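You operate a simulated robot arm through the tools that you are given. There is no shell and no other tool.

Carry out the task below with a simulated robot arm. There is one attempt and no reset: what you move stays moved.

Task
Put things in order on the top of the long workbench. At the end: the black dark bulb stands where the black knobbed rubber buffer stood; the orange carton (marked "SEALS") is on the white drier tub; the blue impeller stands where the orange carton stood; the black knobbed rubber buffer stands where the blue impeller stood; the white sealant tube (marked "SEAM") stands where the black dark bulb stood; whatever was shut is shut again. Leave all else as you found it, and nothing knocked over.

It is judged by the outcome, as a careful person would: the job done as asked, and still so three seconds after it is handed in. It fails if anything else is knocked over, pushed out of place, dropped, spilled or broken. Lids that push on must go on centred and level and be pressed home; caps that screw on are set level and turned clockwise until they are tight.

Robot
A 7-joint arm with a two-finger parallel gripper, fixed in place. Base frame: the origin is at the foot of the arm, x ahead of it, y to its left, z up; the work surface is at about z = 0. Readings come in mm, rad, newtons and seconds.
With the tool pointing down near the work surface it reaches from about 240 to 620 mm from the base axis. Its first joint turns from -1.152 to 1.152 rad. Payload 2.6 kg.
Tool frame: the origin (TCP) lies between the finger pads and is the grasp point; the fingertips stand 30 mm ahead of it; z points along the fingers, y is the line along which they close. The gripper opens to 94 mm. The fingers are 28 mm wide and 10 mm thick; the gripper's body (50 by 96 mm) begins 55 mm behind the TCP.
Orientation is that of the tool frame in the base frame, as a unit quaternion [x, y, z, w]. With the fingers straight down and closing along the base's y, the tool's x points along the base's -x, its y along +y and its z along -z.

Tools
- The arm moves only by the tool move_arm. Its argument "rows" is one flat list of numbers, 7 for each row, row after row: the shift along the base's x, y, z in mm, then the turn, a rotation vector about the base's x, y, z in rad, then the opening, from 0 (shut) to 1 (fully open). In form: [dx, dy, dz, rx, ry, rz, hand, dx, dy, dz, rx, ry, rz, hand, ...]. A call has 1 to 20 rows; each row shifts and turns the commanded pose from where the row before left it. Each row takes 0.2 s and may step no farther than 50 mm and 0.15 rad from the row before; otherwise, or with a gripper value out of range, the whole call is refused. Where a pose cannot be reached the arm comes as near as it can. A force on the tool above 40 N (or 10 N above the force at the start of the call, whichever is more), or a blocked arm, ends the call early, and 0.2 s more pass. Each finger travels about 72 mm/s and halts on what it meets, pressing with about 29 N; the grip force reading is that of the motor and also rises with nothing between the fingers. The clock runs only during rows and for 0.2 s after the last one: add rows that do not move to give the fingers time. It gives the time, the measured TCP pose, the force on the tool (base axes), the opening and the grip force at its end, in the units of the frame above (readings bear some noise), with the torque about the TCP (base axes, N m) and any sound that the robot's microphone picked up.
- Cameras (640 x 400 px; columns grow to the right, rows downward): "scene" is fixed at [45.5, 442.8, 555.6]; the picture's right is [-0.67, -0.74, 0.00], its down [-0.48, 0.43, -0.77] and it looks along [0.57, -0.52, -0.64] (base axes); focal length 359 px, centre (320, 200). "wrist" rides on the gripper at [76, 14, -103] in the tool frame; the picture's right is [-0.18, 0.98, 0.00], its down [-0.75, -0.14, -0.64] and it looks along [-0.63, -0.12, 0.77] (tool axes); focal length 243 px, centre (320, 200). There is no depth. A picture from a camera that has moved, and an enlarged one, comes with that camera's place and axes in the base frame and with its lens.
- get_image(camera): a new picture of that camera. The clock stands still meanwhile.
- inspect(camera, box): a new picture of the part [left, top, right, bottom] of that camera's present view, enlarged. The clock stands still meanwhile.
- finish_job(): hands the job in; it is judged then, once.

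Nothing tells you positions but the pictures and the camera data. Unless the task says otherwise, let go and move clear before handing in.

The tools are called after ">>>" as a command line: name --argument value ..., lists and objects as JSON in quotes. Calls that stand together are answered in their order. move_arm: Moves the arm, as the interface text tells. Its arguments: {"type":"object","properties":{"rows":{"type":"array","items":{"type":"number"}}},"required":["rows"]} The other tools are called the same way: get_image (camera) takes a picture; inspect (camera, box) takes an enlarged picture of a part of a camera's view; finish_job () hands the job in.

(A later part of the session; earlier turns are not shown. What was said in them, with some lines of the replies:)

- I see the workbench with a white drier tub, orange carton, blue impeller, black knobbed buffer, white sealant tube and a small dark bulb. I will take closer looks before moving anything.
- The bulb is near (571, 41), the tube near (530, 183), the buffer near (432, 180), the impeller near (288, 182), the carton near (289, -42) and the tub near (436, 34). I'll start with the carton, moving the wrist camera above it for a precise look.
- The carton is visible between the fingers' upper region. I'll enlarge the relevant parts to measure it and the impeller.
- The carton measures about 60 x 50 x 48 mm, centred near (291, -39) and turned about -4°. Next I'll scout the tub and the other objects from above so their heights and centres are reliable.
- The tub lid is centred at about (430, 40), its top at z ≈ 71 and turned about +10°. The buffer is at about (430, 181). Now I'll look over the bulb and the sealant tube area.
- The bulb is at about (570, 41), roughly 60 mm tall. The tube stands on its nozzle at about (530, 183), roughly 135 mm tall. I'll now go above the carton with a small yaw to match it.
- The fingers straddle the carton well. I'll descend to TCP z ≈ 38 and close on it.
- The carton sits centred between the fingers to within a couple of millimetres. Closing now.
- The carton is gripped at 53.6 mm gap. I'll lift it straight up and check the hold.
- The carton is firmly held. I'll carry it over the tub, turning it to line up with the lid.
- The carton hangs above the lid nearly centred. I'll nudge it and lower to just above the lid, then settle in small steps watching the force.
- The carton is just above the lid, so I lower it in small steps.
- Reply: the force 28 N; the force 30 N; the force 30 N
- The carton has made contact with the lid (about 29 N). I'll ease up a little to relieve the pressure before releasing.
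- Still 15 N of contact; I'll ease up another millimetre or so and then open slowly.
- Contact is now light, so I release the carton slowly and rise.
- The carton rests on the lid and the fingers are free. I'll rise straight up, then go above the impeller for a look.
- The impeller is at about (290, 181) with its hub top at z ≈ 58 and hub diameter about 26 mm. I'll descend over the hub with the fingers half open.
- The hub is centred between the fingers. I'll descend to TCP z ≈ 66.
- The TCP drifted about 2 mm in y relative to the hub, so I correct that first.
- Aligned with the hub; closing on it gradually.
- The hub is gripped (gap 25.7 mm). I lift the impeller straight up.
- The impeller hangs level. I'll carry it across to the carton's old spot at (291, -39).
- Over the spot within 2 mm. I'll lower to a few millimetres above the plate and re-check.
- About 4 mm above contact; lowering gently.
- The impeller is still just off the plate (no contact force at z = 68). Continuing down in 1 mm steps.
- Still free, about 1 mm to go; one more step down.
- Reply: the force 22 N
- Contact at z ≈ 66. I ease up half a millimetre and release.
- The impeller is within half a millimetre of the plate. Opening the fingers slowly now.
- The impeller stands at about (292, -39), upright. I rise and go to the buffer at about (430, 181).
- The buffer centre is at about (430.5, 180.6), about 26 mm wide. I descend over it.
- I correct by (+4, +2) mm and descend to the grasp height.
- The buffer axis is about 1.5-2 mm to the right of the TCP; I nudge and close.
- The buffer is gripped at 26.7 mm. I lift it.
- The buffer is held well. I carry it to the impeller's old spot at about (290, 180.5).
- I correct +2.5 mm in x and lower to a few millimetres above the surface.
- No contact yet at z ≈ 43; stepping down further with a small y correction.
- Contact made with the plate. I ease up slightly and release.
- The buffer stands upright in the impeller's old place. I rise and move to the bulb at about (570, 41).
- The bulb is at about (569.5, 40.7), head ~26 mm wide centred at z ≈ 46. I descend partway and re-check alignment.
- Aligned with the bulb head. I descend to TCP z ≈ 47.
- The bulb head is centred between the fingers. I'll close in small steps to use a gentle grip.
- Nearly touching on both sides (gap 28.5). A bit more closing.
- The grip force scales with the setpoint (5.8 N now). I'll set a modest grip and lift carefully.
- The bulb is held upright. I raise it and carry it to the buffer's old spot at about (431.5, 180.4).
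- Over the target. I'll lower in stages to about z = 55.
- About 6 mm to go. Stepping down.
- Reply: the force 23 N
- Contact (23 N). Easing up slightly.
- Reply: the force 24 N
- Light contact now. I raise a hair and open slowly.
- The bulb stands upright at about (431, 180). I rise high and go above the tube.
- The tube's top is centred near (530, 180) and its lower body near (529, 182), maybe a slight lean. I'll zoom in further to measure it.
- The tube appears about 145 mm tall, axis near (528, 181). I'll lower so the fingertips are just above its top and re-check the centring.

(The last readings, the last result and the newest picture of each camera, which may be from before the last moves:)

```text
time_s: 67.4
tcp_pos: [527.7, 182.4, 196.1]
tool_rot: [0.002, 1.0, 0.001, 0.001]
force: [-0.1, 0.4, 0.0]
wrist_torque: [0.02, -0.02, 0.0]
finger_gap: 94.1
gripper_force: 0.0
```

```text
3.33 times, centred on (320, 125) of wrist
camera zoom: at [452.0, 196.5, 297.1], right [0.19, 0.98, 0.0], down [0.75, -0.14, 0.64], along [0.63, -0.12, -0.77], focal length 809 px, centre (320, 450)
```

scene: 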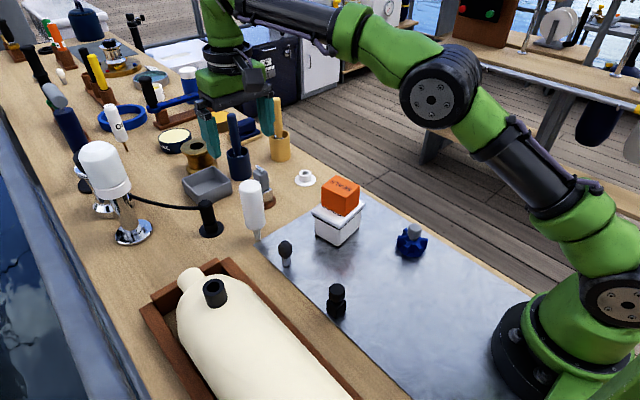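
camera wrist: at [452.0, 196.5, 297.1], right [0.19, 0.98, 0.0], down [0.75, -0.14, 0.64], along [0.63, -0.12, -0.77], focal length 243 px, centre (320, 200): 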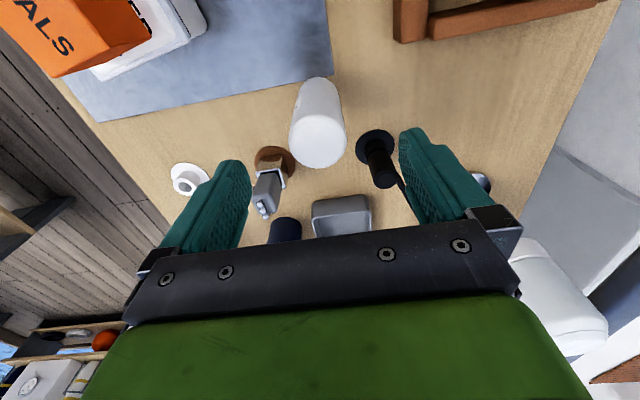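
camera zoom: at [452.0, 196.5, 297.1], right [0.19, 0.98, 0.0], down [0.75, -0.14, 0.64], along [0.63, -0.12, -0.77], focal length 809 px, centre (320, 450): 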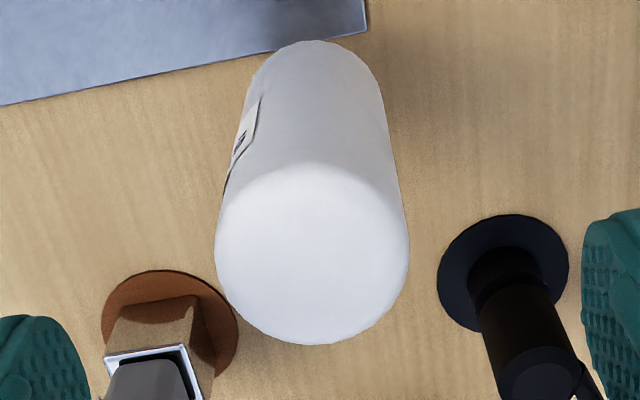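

The tube's axis is about 1.7 mm to the -y side of the TCP. I correct and descend around it to TCP z ≈ 103.

>>> move_arm --rows '[0, -1.6, -10, 0, 0, 0, 1, 0, 0, -20, 0, 0, 0, 1, 0, 0, -20, 0, 0, 0, 1, 0, 0, -20, 0, 0, 0, 1, 0, 0, -20, 0, 0, 0, 1, 0, 0, 0, 0, 0, 0, 1]'

>>> get_image --camera "wrist"

>>> inspect --camera "scene" --box '[200, 120, 320, 250]'

```text
time_s: 68.8
tcp_pos: [530.9, 181.2, 104.2]
tool_rot: [0.001, 1.0, -0.001, 0.002]
force: [-0.8, 0.6, -0.7]
wrist_torque: [-0.01, -0.01, 0.02]
finger_gap: 94.0
gripper_force: 0.0
```

```text
taken
camera wrist: at [453.9, 196.2, 207.4], right [0.19, 0.98, 0.0], down [0.75, -0.14, 0.64], along [0.63, -0.12, -0.77], focal length 243 px, centre (320, 200)
```

wrist: 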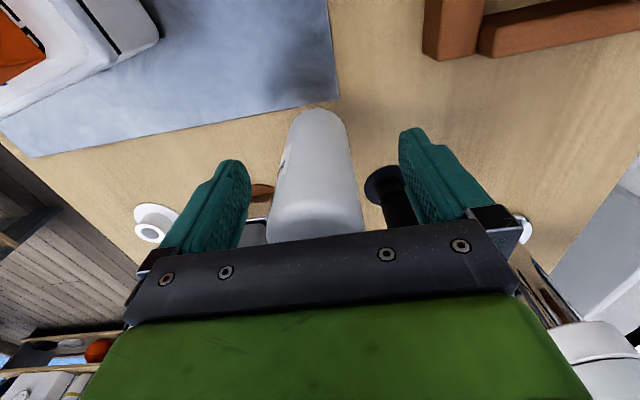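

```text
3.08 times, centred on (260, 185) of scene
camera zoom: at [45.5, 442.8, 555.6], right [-0.67, -0.74, 0.0], down [-0.48, 0.43, -0.77], along [0.57, -0.52, -0.64], focal length 1105 px, centre (505, 246)
```

zoom: 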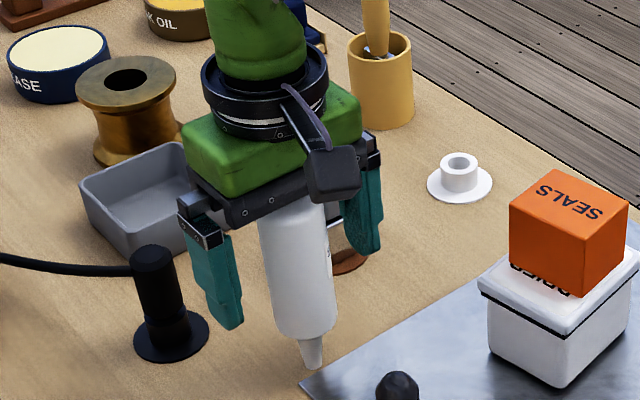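

>>> inspect --camera "wrist" --box '[220, 90, 420, 240]'

```text
2.67 times, centred on (320, 165) of wrist
camera zoom: at [453.9, 196.2, 207.4], right [0.19, 0.98, 0.0], down [0.75, -0.14, 0.64], along [0.63, -0.12, -0.77], focal length 647 px, centre (320, 293)
```

zoom: 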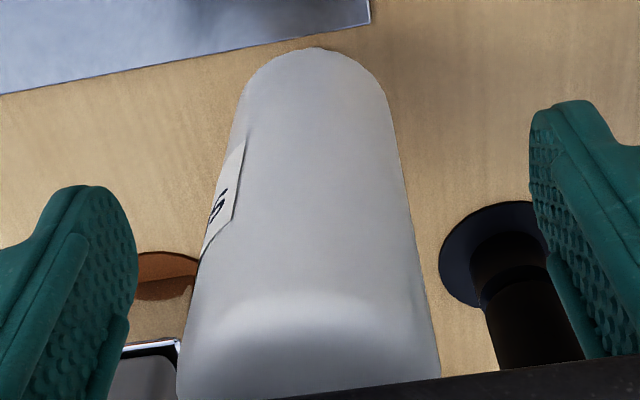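

The tube is about 1-2 mm off to -y and 3 mm to -x of the tool axis. I fine-tune the position.

>>> move_arm --rows '[-2.8, -1.2, 0, 0, 0, 0, 1, 0, 0, 0, 0, 0, 0, 1, 0, 0, 0, 0, 0, 0, 1]'

>>> inspect --camera "wrist" --box '[220, 90, 420, 240]'

```text
time_s: 69.6
tcp_pos: [528.3, 179.4, 105.0]
tool_rot: [0.0, 1.0, 0.0, 0.002]
force: [-1.4, -0.2, 0.5]
wrist_torque: [0.0, -0.02, -0.01]
finger_gap: 94.2
gripper_force: 0.1
```

```text
2.67 times, centred on (320, 165) of wrist
camera zoom: at [451.5, 194.2, 207.5], right [0.19, 0.98, 0.0], down [0.75, -0.14, 0.64], along [0.63, -0.12, -0.77], focal length 647 px, centre (320, 293)
```

zoom: 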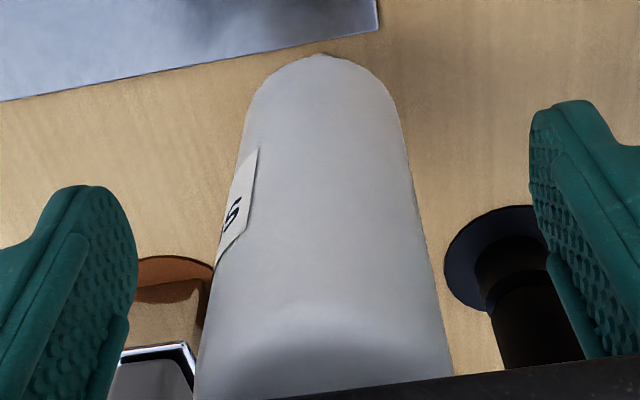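

>>> move_arm --rows '[0, 0.7, 0, 0, 0, 0, 1, 0, 0, 0, 0, 0, 0, 0.85]'

>>> inspect --camera "wrist" --box '[220, 90, 420, 240]'

```text
time_s: 70.2
tcp_pos: [527.9, 179.8, 105.0]
tool_rot: [0.0, 1.0, 0.0, 0.001]
force: [0.7, -0.3, -0.2]
wrist_torque: [0.0, -0.05, 0.03]
finger_gap: 79.8
gripper_force: 0.0
```

```text
2.67 times, centred on (320, 165) of wrist
camera zoom: at [451.8, 195.2, 207.9], right [0.18, 0.98, 0.0], down [0.75, -0.14, 0.64], along [0.63, -0.12, -0.77], focal length 647 px, centre (320, 293)
```

zoom: 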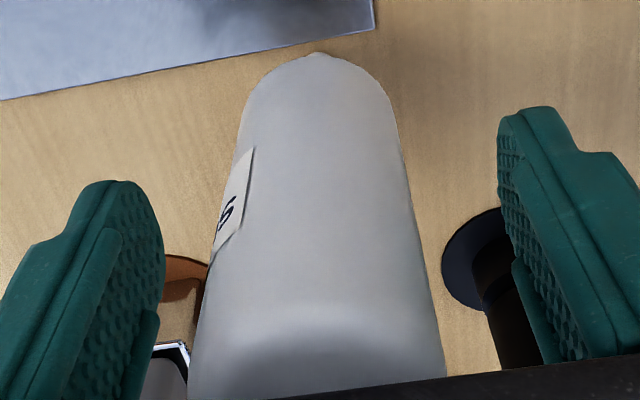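

Now centred within about half a millimetre. I close slowly toward the tube.

>>> move_arm --rows '[0, 0, 0, 0, 0, 0, 0.75, 0, 0, 0, 0, 0, 0, 0.65, 0, 0, 0, 0, 0, 0, 0.56, 0, 0, 0, 0, 0, 0, 0.52, 0, 0, 0, 0, 0, 0, 0.52]'

>>> inspect --camera "wrist" --box '[220, 90, 420, 240]'

```text
time_s: 71.4
tcp_pos: [527.5, 180.1, 104.0]
tool_rot: [0.001, 1.0, -0.001, 0.001]
force: [0.0, -0.7, -0.2]
wrist_torque: [0.05, 0.02, 0.0]
finger_gap: 48.8
gripper_force: 0.0
```

```text
2.67 times, centred on (320, 165) of wrist
camera zoom: at [451.8, 195.1, 207.8], right [0.18, 0.98, 0.0], down [0.75, -0.14, 0.64], along [0.63, -0.12, -0.77], focal length 647 px, centre (320, 293)
```

zoom: 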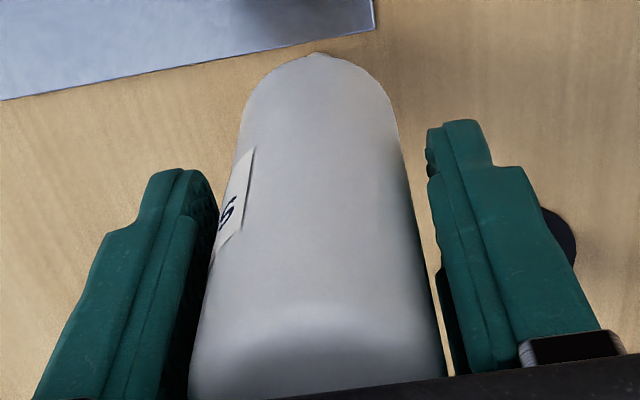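

The gap is now 48.8 mm with no contact. Continuing in small steps.

>>> move_arm --rows '[0, 0, 0, 0, 0, 0, 0.5, 0, 0, 0, 0, 0, 0, 0.485, 0, 0, 0, 0, 0, 0, 0.485]'

>>> inspect --camera "wrist" --box '[220, 90, 420, 240]'

>>> inspect --camera "scene" --box '[200, 120, 320, 250]'

```text
time_s: 72.2
tcp_pos: [527.5, 180.9, 104.5]
tool_rot: [0.001, 1.0, 0.001, 0.001]
force: [0.1, -0.2, -0.4]
wrist_torque: [0.02, -0.05, -0.02]
finger_gap: 45.5
gripper_force: 0.0
```

```text
2.67 times, centred on (320, 165) of wrist
camera zoom: at [451.8, 195.1, 207.9], right [0.18, 0.98, 0.0], down [0.75, -0.14, 0.64], along [0.63, -0.12, -0.77], focal length 647 px, centre (320, 293)
```

zoom: 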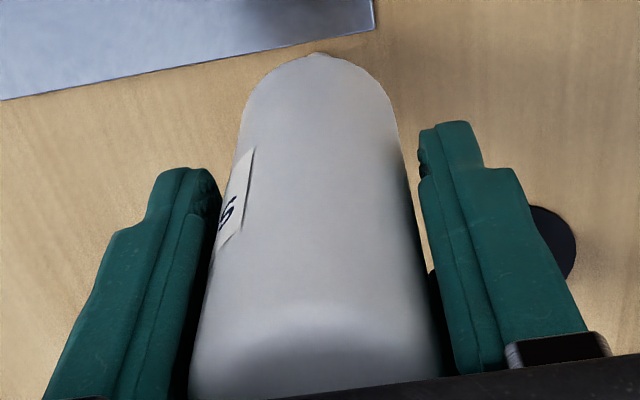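

```text
3.08 times, centred on (260, 185) of scene
camera zoom: at [45.5, 442.8, 555.6], right [-0.67, -0.74, 0.0], down [-0.48, 0.43, -0.77], along [0.57, -0.52, -0.64], focal length 1105 px, centre (505, 246)
```

zoom: 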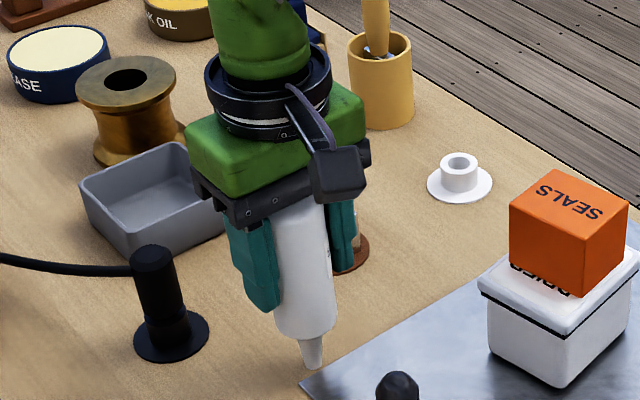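

The tube has not shifted. A little more closing.

>>> move_arm --rows '[0, 0, 0, 0, 0, 0, 0.47, 0, 0, 0, 0, 0, 0, 0.455, 0, 0, 0, 0, 0, 0, 0.455]'

>>> inspect --camera "wrist" --box '[220, 90, 420, 240]'

```text
time_s: 73.0
tcp_pos: [527.9, 181.8, 105.5]
tool_rot: [0.0, 1.0, 0.0, 0.001]
force: [-0.1, -0.2, 0.6]
wrist_torque: [-0.01, -0.02, 0.0]
finger_gap: 42.8
gripper_force: 0.1
```

```text
2.67 times, centred on (320, 165) of wrist
camera zoom: at [451.8, 195.1, 207.9], right [0.18, 0.98, 0.0], down [0.75, -0.14, 0.64], along [0.63, -0.12, -0.77], focal length 647 px, centre (320, 293)
```

zoom: 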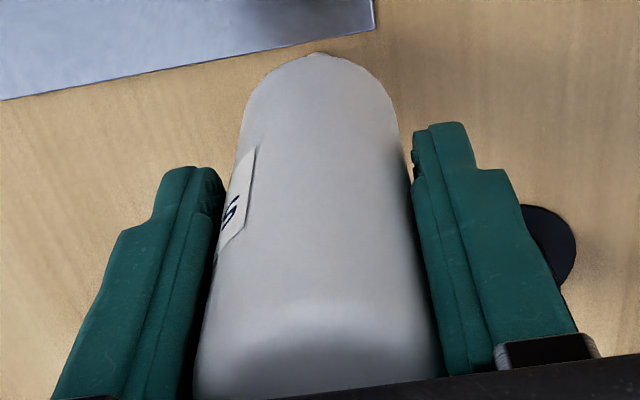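

>>> move_arm --rows '[0, 0, 0, 0, 0, 0, 0.445, 0, 0, 0, 0, 0, 0, 0.435, 0, 0, 0, 0, 0, 0, 0.435]'

>>> inspect --camera "wrist" --box '[220, 90, 420, 240]'

```text
time_s: 73.8
tcp_pos: [528.8, 181.3, 105.2]
tool_rot: [0.0, 1.0, 0.0, 0.001]
force: [-0.1, -1.0, 0.0]
wrist_torque: [0.03, -0.01, 0.02]
finger_gap: 41.7
gripper_force: 0.8
```

```text
2.67 times, centred on (320, 165) of wrist
camera zoom: at [451.8, 195.2, 207.9], right [0.18, 0.98, 0.0], down [0.75, -0.14, 0.64], along [0.63, -0.12, -0.77], focal length 647 px, centre (320, 293)
```

zoom: 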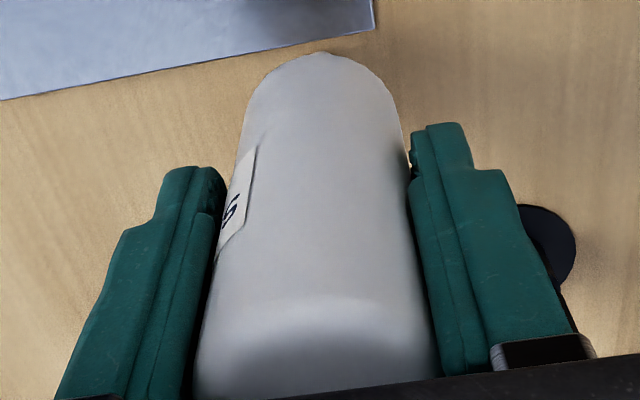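

Contact on both sides at 41.7 mm. I increase the grip moderately.

>>> move_arm --rows '[0, 0, 0, 0, 0, 0, 0.425, 0, 0, 0, 0, 0, 0, 0.425, 0, 0, 0, 0, 0, 0, 0.425]'

>>> inspect --camera "wrist" --box '[220, 90, 420, 240]'

>>> inspect --camera "scene" --box '[200, 120, 320, 250]'

```text
time_s: 74.6
tcp_pos: [527.8, 181.0, 104.9]
tool_rot: [-0.001, 1.0, 0.0, 0.001]
force: [0.2, 0.5, 1.2]
wrist_torque: [0.07, -0.01, 0.05]
finger_gap: 41.3
gripper_force: 29.0
```

```text
2.67 times, centred on (320, 165) of wrist
camera zoom: at [451.7, 195.2, 207.9], right [0.18, 0.98, 0.0], down [0.75, -0.14, 0.64], along [0.63, -0.12, -0.77], focal length 647 px, centre (320, 293)
```

zoom: 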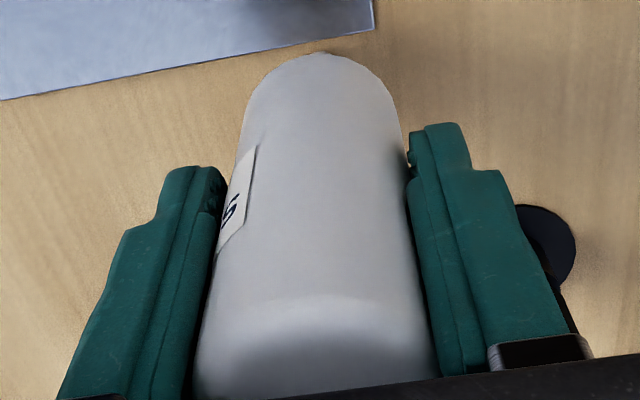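

```text
3.08 times, centred on (260, 185) of scene
camera zoom: at [45.5, 442.8, 555.6], right [-0.67, -0.74, 0.0], down [-0.48, 0.43, -0.77], along [0.57, -0.52, -0.64], focal length 1105 px, centre (505, 246)
```

zoom: 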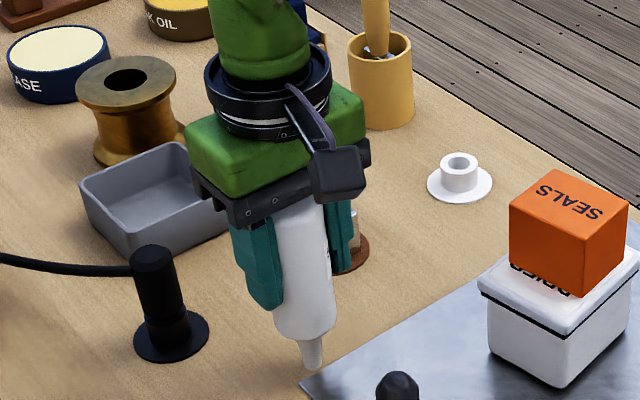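

The tube is gripped at 41.3 mm. I lift it straight up gently.

>>> move_arm --rows '[0, 0, 3, 0, 0, 0, 0.425, 0, 0, 8, 0, 0, 0, 0.425, 0, 0, 14, 0, 0, 0, 0.425, 0, 0, 18, 0, 0, 0, 0.425, 0, 0, 20, 0, 0, 0, 0.425, 0, 0, 20, 0, 0, 0, 0.425, 0, 0, 12, 0, 0, 0, 0.425, 0, 0, 0, 0, 0, 0, 0.425]'

>>> inspect --camera "wrist" --box '[220, 90, 420, 240]'

>>> inspect --camera "scene" --box '[180, 70, 320, 250]'

```text
time_s: 76.4
tcp_pos: [527.1, 181.5, 199.4]
tool_rot: [0.0, 1.0, 0.0, 0.001]
force: [-0.1, 0.7, -0.9]
wrist_torque: [-0.01, 0.01, 0.01]
finger_gap: 41.0
gripper_force: 28.9
```

```text
2.67 times, centred on (320, 165) of wrist
camera zoom: at [450.7, 194.9, 301.8], right [0.18, 0.98, 0.0], down [0.75, -0.14, 0.64], along [0.63, -0.12, -0.77], focal length 647 px, centre (320, 293)
```

zoom: 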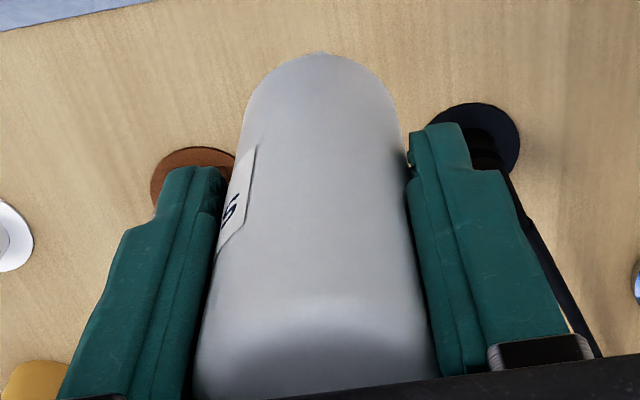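

```text
2.22 times, centred on (250, 160) of scene
camera zoom: at [45.5, 442.8, 555.6], right [-0.67, -0.74, 0.0], down [-0.48, 0.43, -0.77], along [0.57, -0.52, -0.64], focal length 798 px, centre (476, 289)
```

zoom: 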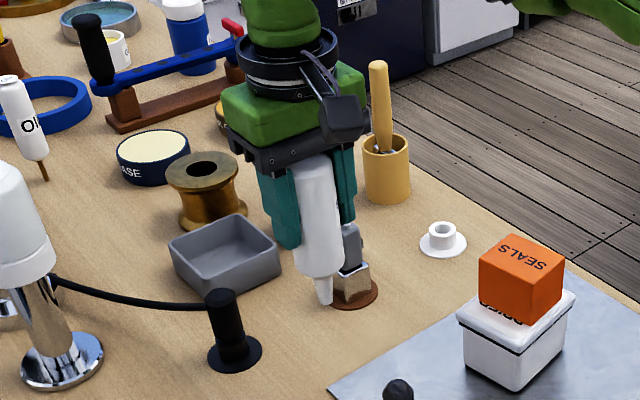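

The tube is lifted and vertical. I move it over the bulb's old spot at (569.5, 40.7).

>>> move_arm --rows '[3, -10, 0, 0, 0, 0, 0.425, 6, -20, 0, 0, 0, 0, 0.425, 7, -25, 0, 0, 0, 0, 0.425, 8, -25, 0, 0, 0, 0, 0.425, 8, -25, 0, 0, 0, 0, 0.425, 6, -22, 0, 0, 0, 0, 0.425, 4, -13.5, 0, 0, 0, 0, 0.425, 0, 0, 0, 0, 0, 0, 0.425]'

>>> get_image --camera "wrist"

>>> get_image --camera "scene"

```text
time_s: 78.2
tcp_pos: [569.4, 40.2, 198.2]
tool_rot: [0.0, 1.0, 0.0, 0.001]
force: [-0.4, -0.1, -0.7]
wrist_torque: [0.01, 0.02, 0.03]
finger_gap: 41.3
gripper_force: 29.4
```

```text
taken
camera wrist: at [493.0, 54.9, 301.9], right [0.18, 0.98, 0.0], down [0.75, -0.14, 0.64], along [0.63, -0.12, -0.77], focal length 243 px, centre (320, 200)
```

wrist: 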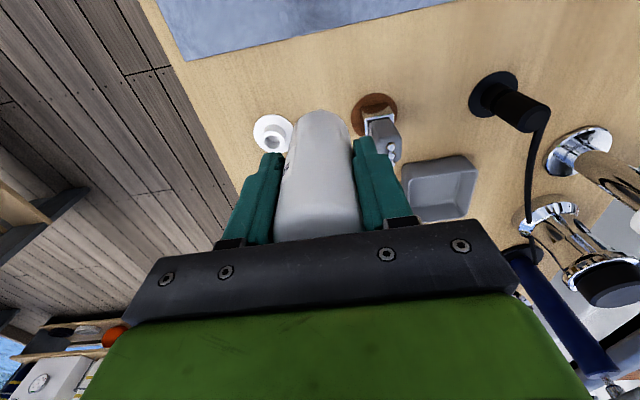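

```text
taken
```

scene: 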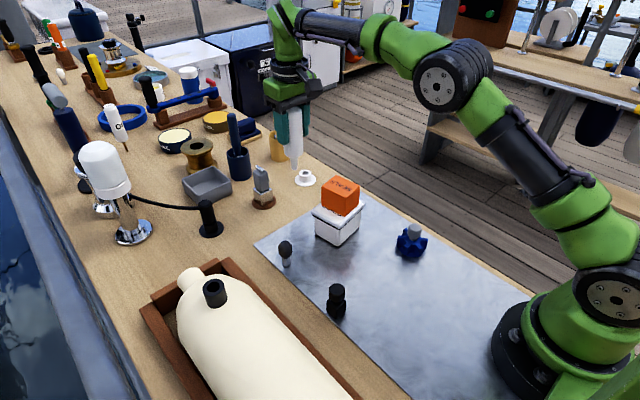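

Exactly over the spot. I lower to about 5 mm above contact height.

>>> move_arm --rows '[0.2, 0, -12, 0, 0, 0, 0.425, 0, 0, -22, 0, 0, 0, 0.425, 0, 0, -22, 0, 0, 0, 0.425, 0, 0, -18, 0, 0, 0, 0.425, 0, 0, -12, 0, 0, 0, 0.425, 0, 0, 0, 0, 0, 0, 0.425, 0, 0, 0, 0, 0, 0, 0.425]'

>>> inspect --camera "scene" --box '[240, 110, 360, 220]'

>>> get_image --camera "wrist"

```text
time_s: 79.8
tcp_pos: [569.9, 41.6, 111.4]
tool_rot: [0.0, 1.0, 0.001, 0.001]
force: [-0.6, -0.5, -1.3]
wrist_torque: [0.0, 0.03, -0.03]
finger_gap: 41.2
gripper_force: 28.9
```

```text
3.64 times, centred on (300, 165) of scene
camera zoom: at [45.5, 442.8, 555.6], right [-0.67, -0.74, 0.0], down [-0.48, 0.43, -0.77], along [0.57, -0.52, -0.64], focal length 1306 px, centre (393, 327)
```

zoom: 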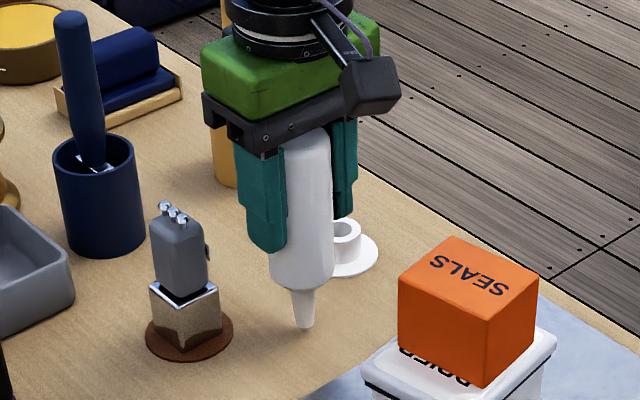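

```text
taken
camera wrist: at [493.2, 55.7, 214.9], right [0.18, 0.98, 0.0], down [0.75, -0.14, 0.64], along [0.63, -0.12, -0.77], focal length 243 px, centre (320, 200)
```

wrist: 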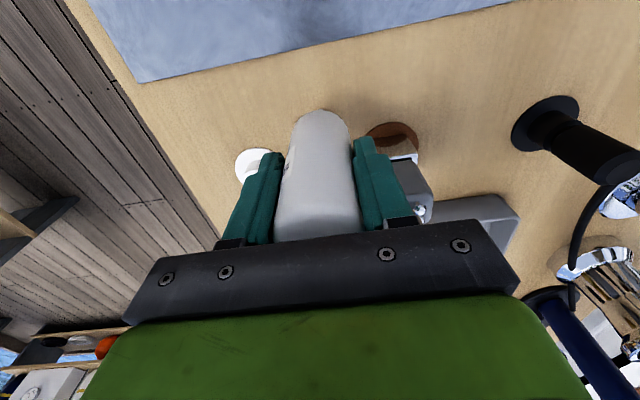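

Good clearance to the pump and bushing. I continue in small steps.

>>> move_arm --rows '[0, -0.7, -2, 0, 0, 0, 0.425, 0, 0, -2, 0, 0, 0, 0.425, 0, 0, 0, 0, 0, 0, 0.425]'

```text
time_s: 80.6
tcp_pos: [570.6, 39.1, 107.5]
tool_rot: [0.0, 1.0, 0.0, 0.001]
force: [0.8, 0.0, -0.9]
wrist_torque: [-0.02, 0.02, -0.04]
finger_gap: 41.1
gripper_force: 28.3
```

>>> move_arm --rows '[0, 0.5, -1, 0, 0, 0, 0.425, 0, 0, 0, 0, 0, 0, 0.425, 0, 0, 0, 0, 0, 0, 0.425]'

>>> get_image --camera "wrist"

```text
time_s: 81.4
tcp_pos: [569.1, 39.0, 107.2]
tool_rot: [0.0, 1.0, 0.0, 0.001]
force: [0.3, -0.1, -1.6]
wrist_torque: [0.01, 0.0, 0.03]
finger_gap: 41.3
gripper_force: 29.0
```

```text
taken
camera wrist: at [493.1, 54.2, 209.9], right [0.18, 0.98, 0.0], down [0.75, -0.14, 0.64], along [0.63, -0.12, -0.77], focal length 243 px, centre (320, 200)
```

wrist: 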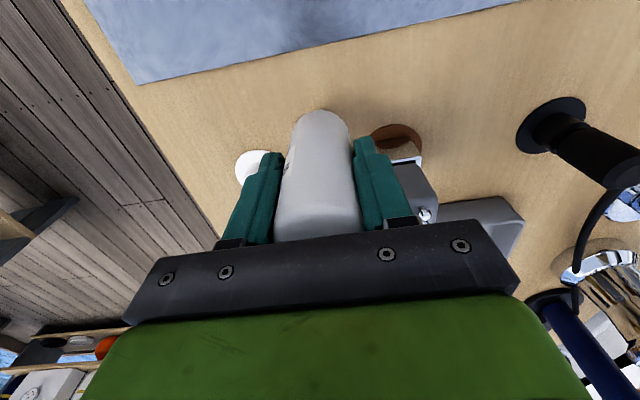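

About 2 mm remain. One more 1 mm step, then half-millimetre steps.

>>> move_arm --rows '[0, 0.5, -1, 0, 0, 0, 0.425, 0, 0, 0, 0, 0, 0, 0.425, 0, 0, 0, 0, 0, 0, 0.425]'

```text
time_s: 82.2
tcp_pos: [569.9, 39.3, 106.6]
tool_rot: [0.0, 1.0, 0.0, 0.001]
force: [-0.1, 0.2, -1.8]
wrist_torque: [0.01, 0.02, 0.05]
finger_gap: 40.8
gripper_force: 29.1
```

>>> move_arm --rows '[0, 0.3, -0.6, 0, 0, 0, 0.425, 0, 0, 0, 0, 0, 0, 0.425, 0, 0, 0, 0, 0, 0, 0.425]'

>>> inspect --camera "wrist" --box '[220, 90, 420, 240]'

>>> inspect --camera "scene" --box '[280, 170, 350, 220]'

```text
time_s: 83.0
tcp_pos: [569.9, 39.5, 106.8]
tool_rot: [0.0, 1.0, 0.0, 0.001]
force: [0.4, -0.1, -1.4]
wrist_torque: [-0.02, 0.04, 0.0]
finger_gap: 41.0
gripper_force: 29.0
```

```text
2.67 times, centred on (320, 165) of wrist
camera zoom: at [493.4, 55.3, 208.5], right [0.18, 0.98, 0.0], down [0.75, -0.14, 0.64], along [0.63, -0.12, -0.77], focal length 647 px, centre (320, 293)
```

zoom: 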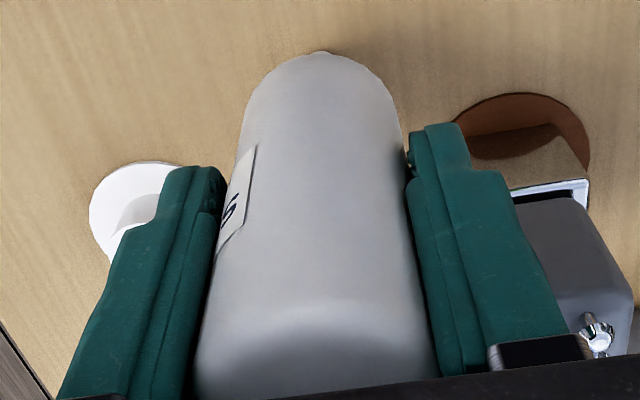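

```text
8.00 times, centred on (315, 195) of scene
camera zoom: at [45.5, 442.8, 555.6], right [-0.67, -0.74, 0.0], down [-0.48, 0.43, -0.77], along [0.57, -0.52, -0.64], focal length 2874 px, centre (360, 240)
```

zoom: 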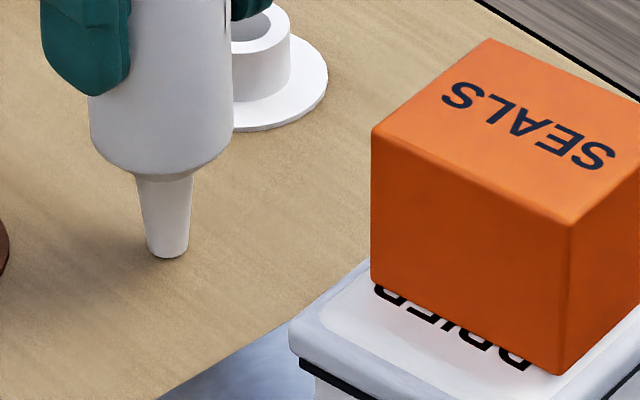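

>>> move_arm --rows '[0, 0, -0.4, 0, 0, 0, 0.425, 0, 0, 0, 0, 0, 0, 0.425, 0, 0, 0, 0, 0, 0, 0.425]'

```text
time_s: 83.8
tcp_pos: [569.2, 40.6, 105.8]
tool_rot: [0.001, 1.0, 0.0, 0.0]
force: [-0.7, -0.1, -1.2]
wrist_torque: [0.0, -0.01, 0.02]
finger_gap: 41.2
gripper_force: 29.3
```

>>> move_arm --rows '[0, 0, -0.4, 0, 0, 0, 0.425, 0, 0, 0, 0, 0, 0, 0.425, 0, 0, 0, 0, 0, 0, 0.425]'

```text
time_s: 84.6
tcp_pos: [569.5, 40.0, 105.1]
tool_rot: [0.0, 1.0, 0.0, 0.001]
force: [-0.5, -0.1, -1.2]
wrist_torque: [0.01, -0.02, -0.02]
finger_gap: 41.3
gripper_force: 29.0
```

>>> move_arm --rows '[0, 0, -0.4, 0, 0, 0, 0.425, 0, 0, 0, 0, 0, 0, 0.425, 0, 0, 0, 0, 0, 0, 0.425]'

>>> inspect --camera "scene" --box '[280, 170, 350, 220]'

```text
time_s: 85.4
tcp_pos: [570.1, 41.2, 104.3]
tool_rot: [0.001, 1.0, 0.001, 0.001]
force: [-0.6, -0.2, 0.8]
wrist_torque: [-0.06, 0.09, -0.01]
finger_gap: 41.2
gripper_force: 29.4
```

```text
8.00 times, centred on (315, 195) of scene
camera zoom: at [45.5, 442.8, 555.6], right [-0.67, -0.74, 0.0], down [-0.48, 0.43, -0.77], along [0.57, -0.52, -0.64], focal length 2874 px, centre (360, 240)
```

zoom: 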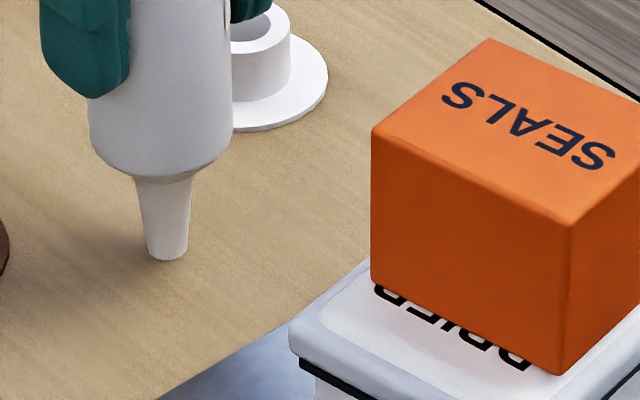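

The nozzle just touches the bench (force rose to +0.8 N). I relax the grip very gradually.

>>> move_arm --rows '[0, 0, 0, 0, 0, 0, 0.432, 0, 0, 0, 0, 0, 0, 0.438, 0, 0, 0, 0, 0, 0, 0.444, 0, 0, 0, 0, 0, 0, 0.444]'

>>> inspect --camera "wrist" --box '[220, 90, 420, 240]'

>>> inspect --camera "scene" --box '[240, 110, 360, 220]'

```text
time_s: 86.4
tcp_pos: [569.8, 41.0, 104.9]
tool_rot: [0.0, 1.0, 0.0, 0.001]
force: [0.1, 0.6, -0.2]
wrist_torque: [0.0, 0.01, 0.0]
finger_gap: 42.0
gripper_force: 0.1
```

```text
2.67 times, centred on (320, 165) of wrist
camera zoom: at [493.2, 55.8, 207.7], right [0.18, 0.98, 0.0], down [0.75, -0.14, 0.64], along [0.63, -0.12, -0.77], focal length 647 px, centre (320, 293)
```

zoom: 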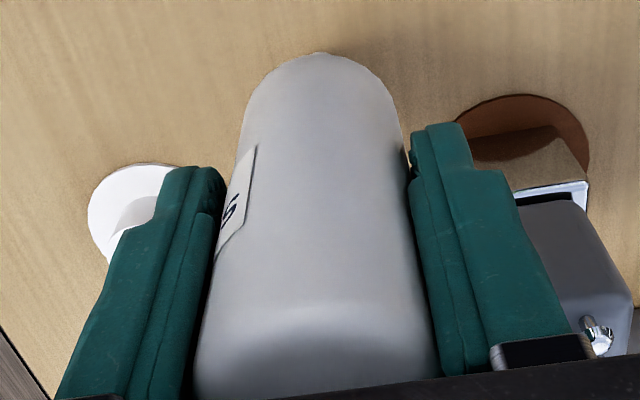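

```text
3.64 times, centred on (300, 165) of scene
camera zoom: at [45.5, 442.8, 555.6], right [-0.67, -0.74, 0.0], down [-0.48, 0.43, -0.77], along [0.57, -0.52, -0.64], focal length 1306 px, centre (393, 327)
```

zoom: 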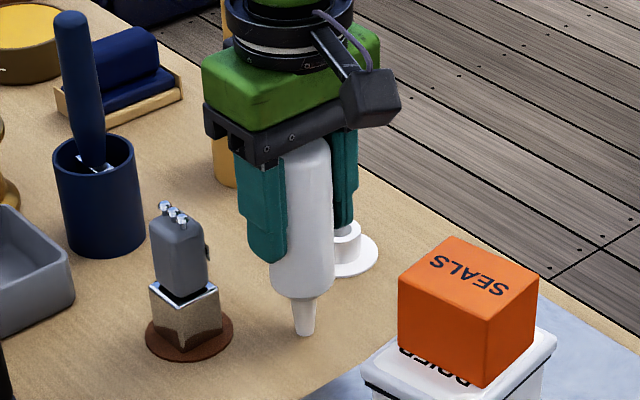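

The tube is standing free with the fingers still caging it. I open a little further and watch whether it stays put.

>>> move_arm --rows '[0, 0, 0, 0, 0, 0, 0.452, 0, 0, 0, 0, 0, 0, 0.46, 0, 0, 0, 0, 0, 0, 0.47, 0, 0, 0, 0, 0, 0, 0.48, 0, 0, 0, 0, 0, 0, 0.48, 0, 0, 0, 0, 0, 0, 0.48]'

>>> inspect --camera "wrist" --box '[220, 90, 420, 240]'

>>> inspect --camera "scene" --box '[240, 110, 360, 220]'

```text
time_s: 87.8
tcp_pos: [569.0, 41.6, 104.9]
tool_rot: [0.001, 1.0, -0.001, 0.001]
force: [0.2, 0.6, -0.7]
wrist_torque: [0.0, 0.0, 0.01]
finger_gap: 45.2
gripper_force: 0.0
```

```text
2.67 times, centred on (320, 165) of wrist
camera zoom: at [493.2, 55.8, 207.8], right [0.18, 0.98, 0.0], down [0.75, -0.14, 0.64], along [0.63, -0.12, -0.77], focal length 647 px, centre (320, 293)
```

zoom: 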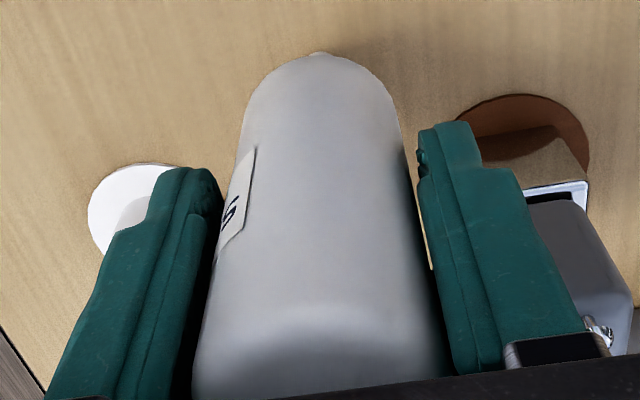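

```text
3.64 times, centred on (300, 165) of scene
camera zoom: at [45.5, 442.8, 555.6], right [-0.67, -0.74, 0.0], down [-0.48, 0.43, -0.77], along [0.57, -0.52, -0.64], focal length 1306 px, centre (393, 327)
```

zoom: 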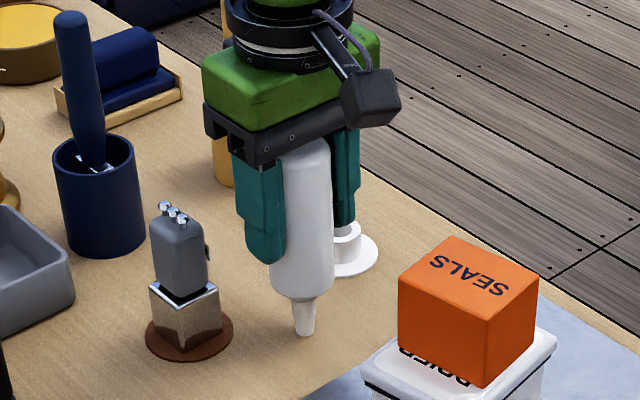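

The tube stays upright. I continue opening in moderate steps.

>>> move_arm --rows '[0, 0, 0, 0, 0, 0, 0.5, 0, 0, 0, 0, 0, 0, 0.53, 0, 0, 0, 0, 0, 0, 0.56, 0, 0, 0, 0, 0, 0, 0.6, 0, 0, 0, 0, 0, 0, 0.6, 0, 0, 0, 0, 0, 0, 0.6]'

>>> inspect --camera "wrist" --box '[220, 90, 420, 240]'

>>> inspect --camera "scene" --box '[240, 110, 360, 220]'

```text
time_s: 89.2
tcp_pos: [570.0, 42.7, 104.9]
tool_rot: [0.0, 1.0, -0.001, 0.0]
force: [0.0, -0.4, 0.0]
wrist_torque: [0.02, 0.02, 0.01]
finger_gap: 56.6
gripper_force: 0.2
```

```text
2.67 times, centred on (320, 165) of wrist
camera zoom: at [493.2, 55.8, 207.8], right [0.18, 0.98, 0.0], down [0.75, -0.14, 0.64], along [0.63, -0.12, -0.77], focal length 647 px, centre (320, 293)
```

zoom: 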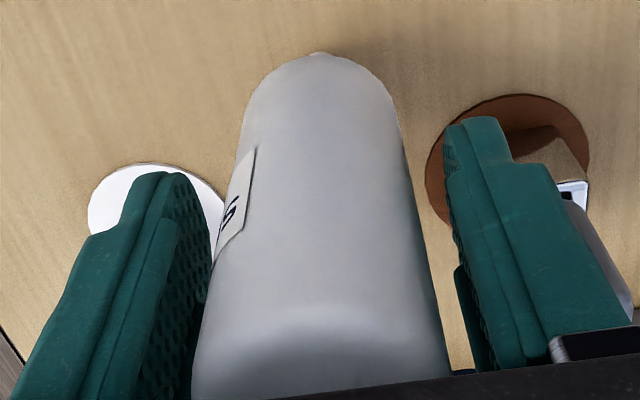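

```text
3.64 times, centred on (300, 165) of scene
camera zoom: at [45.5, 442.8, 555.6], right [-0.67, -0.74, 0.0], down [-0.48, 0.43, -0.77], along [0.57, -0.52, -0.64], focal length 1306 px, centre (393, 327)
```

zoom: 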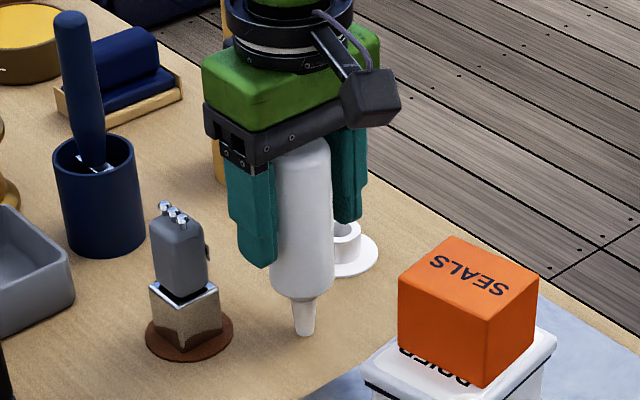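

Stable and vertical. I open wider and then rise straight up slowly.

>>> move_arm --rows '[0, 0, 0, 0, 0, 0, 0.68, 0, 0, 0, 0, 0, 0, 0.76, 0, 0, 0, 0, 0, 0, 0.84, 0, 0, 0, 0, 0, 0, 0.92, 0, 0, 0, 0, 0, 0, 0.92]'

>>> inspect --camera "wrist" --box '[220, 90, 420, 240]'

```text
time_s: 90.4
tcp_pos: [570.0, 40.4, 105.3]
tool_rot: [0.0, 1.0, 0.0, 0.001]
force: [1.1, 0.0, 0.2]
wrist_torque: [0.02, 0.0, 0.0]
finger_gap: 86.5
gripper_force: 0.1
```

```text
2.67 times, centred on (320, 165) of wrist
camera zoom: at [493.2, 55.8, 207.8], right [0.18, 0.98, 0.0], down [0.75, -0.14, 0.64], along [0.63, -0.12, -0.77], focal length 647 px, centre (320, 293)
```

zoom: 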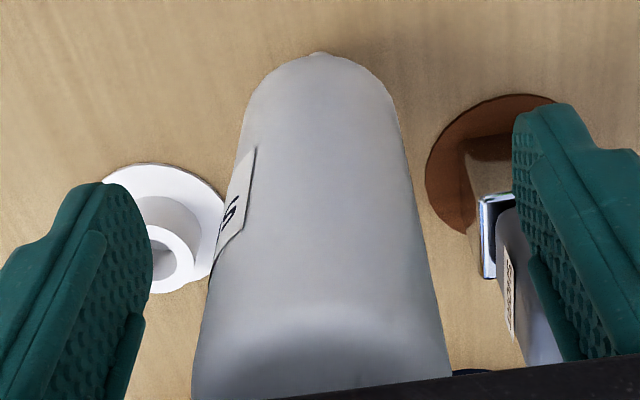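

Fully clear on both sides. Rising straight up.

>>> move_arm --rows '[0, 0, 6, 0, 0, 0, 0.92, 0, 0, 12, 0, 0, 0, 0.92, 0, 0, 18, 0, 0, 0, 0.92, 0, 0, 22, 0, 0, 0, 0.92, 0, 0, 25, 0, 0, 0, 0.92, 0, 0, 25, 0, 0, 0, 0.92, 0, 0, 30, 0, 0, 0, 0.92, 0, 0, 0, 0, 0, 0, 0.92]'

>>> get_image --camera "wrist"

>>> get_image --camera "scene"

>>> inspect --camera "wrist" --box '[260, 20, 380, 140]'

```text
time_s: 92.2
tcp_pos: [567.4, 39.0, 245.3]
tool_rot: [0.0, 1.0, 0.0, 0.001]
force: [-0.3, 0.1, -0.3]
wrist_torque: [-0.01, 0.01, -0.02]
finger_gap: 86.4
gripper_force: 0.1
```

```text
taken
camera wrist: at [491.3, 54.1, 346.9], right [0.18, 0.98, 0.0], down [0.75, -0.14, 0.64], along [0.63, -0.12, -0.77], focal length 243 px, centre (320, 200)
```

wrist: 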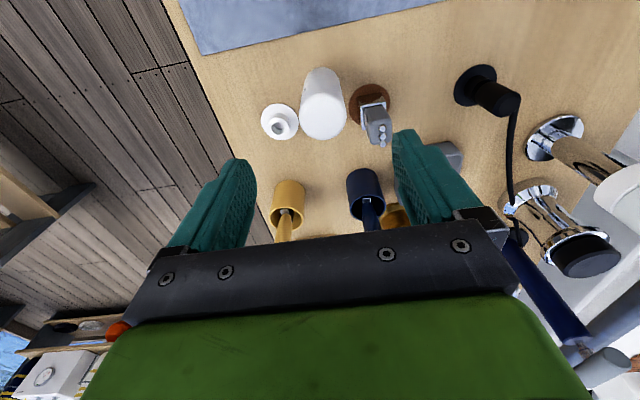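

```text
taken
```

scene: 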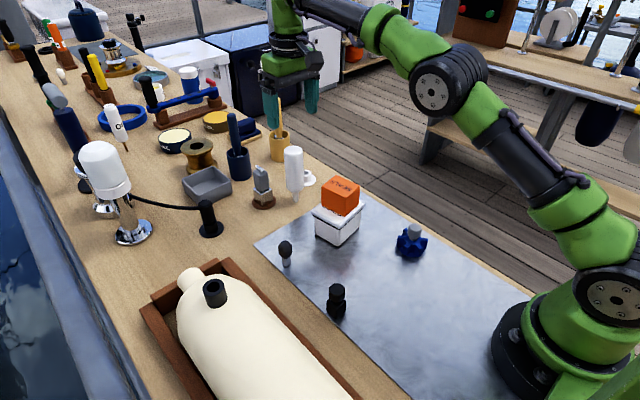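

```text
3.33 times, centred on (320, 80) of wrist
camera zoom: at [491.3, 54.1, 346.9], right [0.18, 0.98, 0.0], down [0.75, -0.14, 0.64], along [0.63, -0.12, -0.77], focal length 809 px, centre (320, 600)
```

zoom: 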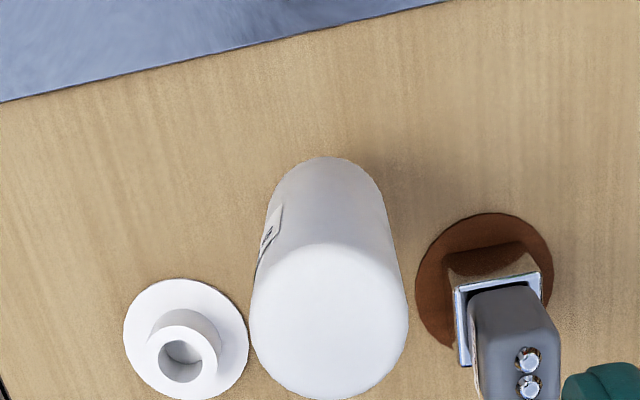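

The tube stands upright in the bulb's place. I'll back the arm away to around the starting pose and check everything once more.

>>> move_arm --rows '[0, 0, 20, 0, 0, 0, 0.92, -25, 0, 10, 0, 0, 0, 0.92, -40, 0, 0, 0, 0, 0, 0.92, -40, 0, 0, 0, 0, 0, 0.92, -40, 10, 0, 0, 0, 0, 0.92, -30, 10, 0, 0, 0, 0, 0.92, 0, 0, 0, 0, 0, 0, 0.92]'

>>> get_image --camera "wrist"

>>> inspect --camera "wrist" --box '[220, 40, 420, 190]'

>>> inspect --camera "scene" --box '[240, 120, 460, 340]'

```text
time_s: 93.8
tcp_pos: [393.4, 59.8, 274.2]
tool_rot: [0.002, 1.0, 0.0, 0.0]
force: [0.5, 0.4, 0.1]
wrist_torque: [0.01, 0.01, 0.04]
finger_gap: 86.5
gripper_force: 0.1
```

```text
taken
camera wrist: at [317.2, 74.7, 377.6], right [0.18, 0.98, 0.0], down [0.75, -0.14, 0.64], along [0.63, -0.12, -0.77], focal length 243 px, centre (320, 200)
```

wrist: 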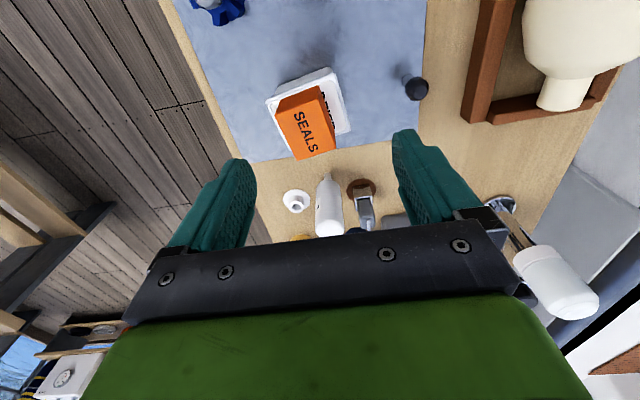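

```text
2.67 times, centred on (320, 115) of wrist
camera zoom: at [317.2, 74.7, 377.6], right [0.18, 0.98, 0.0], down [0.75, -0.14, 0.64], along [0.63, -0.12, -0.77], focal length 647 px, centre (320, 427)
```

zoom: 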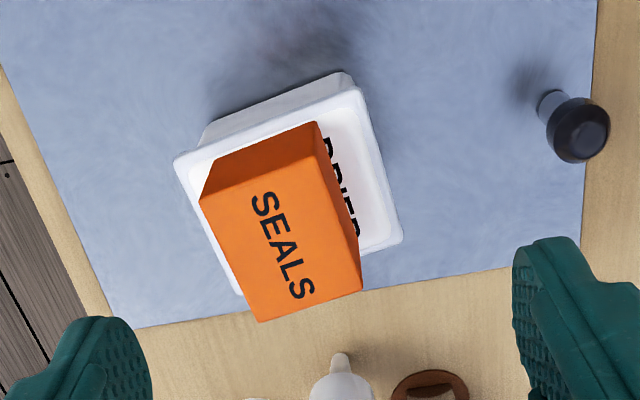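

```text
1.82 times, centred on (350, 230) of scene
camera zoom: at [45.4, 442.8, 555.6], right [-0.67, -0.74, 0.0], down [-0.48, 0.43, -0.77], along [0.57, -0.52, -0.64], focal length 653 px, centre (266, 146)
```

zoom: 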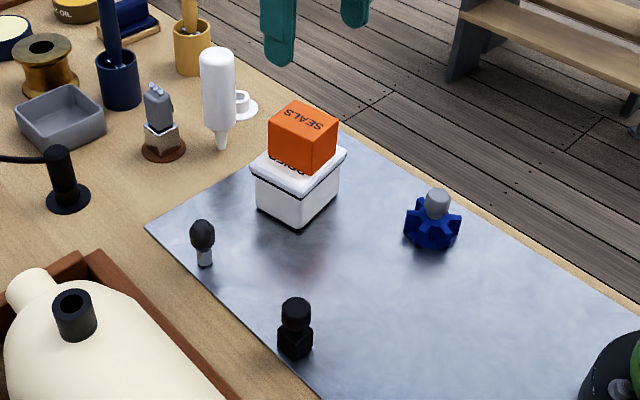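

Everything is in place: the carton is centred on the tub, and bulb, buffer, impeller and tube are upright. I'll let a few seconds pass and confirm the tube and others remain still.

>>> move_arm --rows '[0, 0, 10, 0, 0, 0, 0.92, 0, 0, 0, 0, 0, 0, 0.92, 0, 0, 0, 0, 0, 0, 0.92, 0, 0, 0, 0, 0, 0, 0.92, 0, 0, 0, 0, 0, 0, 0.92, 0, 0, 0, 0, 0, 0, 0.92, 0, 0, 0, 0, 0, 0, 0.92, 0, 0, 0, 0, 0, 0, 0.92, 0, 0, 0, 0, 0, 0, 0.92, 0, 0, 0, 0, 0, 0, 0.92, 0, 0, 0, 0, 0, 0, 0.92, 0, 0, 0, 0, 0, 0, 0.92, 0, 0, 0, 0, 0, 0, 0.92, 0, 0, 0, 0, 0, 0, 0.92, 0, 0, 0, 0, 0, 0, 0.92]'

>>> inspect --camera "scene" --box '[240, 120, 460, 340]'

>>> inspect --camera "scene" --box '[250, 130, 380, 250]'

```text
time_s: 97.0
tcp_pos: [395.7, 58.9, 284.5]
tool_rot: [-0.001, 1.0, 0.001, 0.001]
force: [0.8, -0.4, -0.5]
wrist_torque: [-0.01, 0.01, 0.02]
finger_gap: 86.4
gripper_force: 0.0
```

```text
1.82 times, centred on (350, 230) of scene
camera zoom: at [45.5, 442.8, 555.6], right [-0.67, -0.74, 0.0], down [-0.48, 0.43, -0.77], along [0.57, -0.52, -0.64], focal length 653 px, centre (266, 146)
```

zoom: 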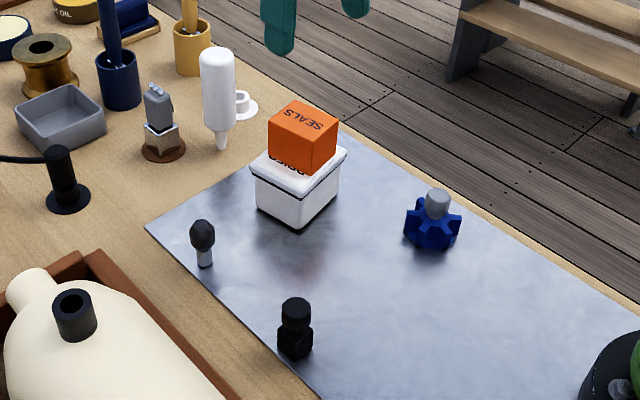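

```text
3.33 times, centred on (315, 190) of scene
camera zoom: at [45.5, 442.8, 555.6], right [-0.67, -0.74, 0.0], down [-0.48, 0.43, -0.77], along [0.57, -0.52, -0.64], focal length 1198 px, centre (337, 233)
```

zoom: 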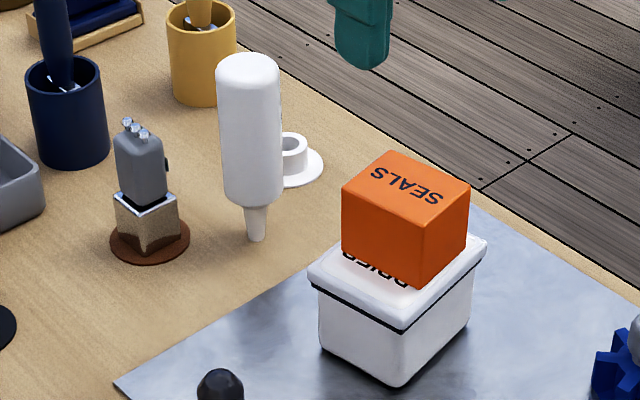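

After three more seconds nothing has moved, all the items stand in their requested places, and the gripper is empty and clear. I'm handing the job in.

>>> finish_job

```text
The job is handed in.
```

I've handed the job in, with every item in the place you asked for. After I let go of the last item, I let about three seconds pass and checked again: nothing had moved or tipped.

| Item | Now stands | How close |
|---|---|---|
| Orange carton ("SEALS") | On the white drier tub, lined up with the lid | Centred to within about 1 mm |
| Blue impeller | Where the carton stood | Within about 2 mm |
| Black knobbed rubber buffer | Where the impeller stood | Within a few mm |
| Black dark bulb | Where the buffer stood | Within about 1 mm |
| White sealant tube ("SEAM") | Where the bulb stood, upright on its nozzle as before | Within about 3 mm |

These distances are estimates from the camera pictures.

The tub's lid was shut at the start and I never opened it. Setting the carton down pressed on the lid with about 30 N for a moment. The tub still measured in the same spot afterwards, within about 2 mm. I saw nothing else on the bench disturbed, and the gripper is empty and clear.
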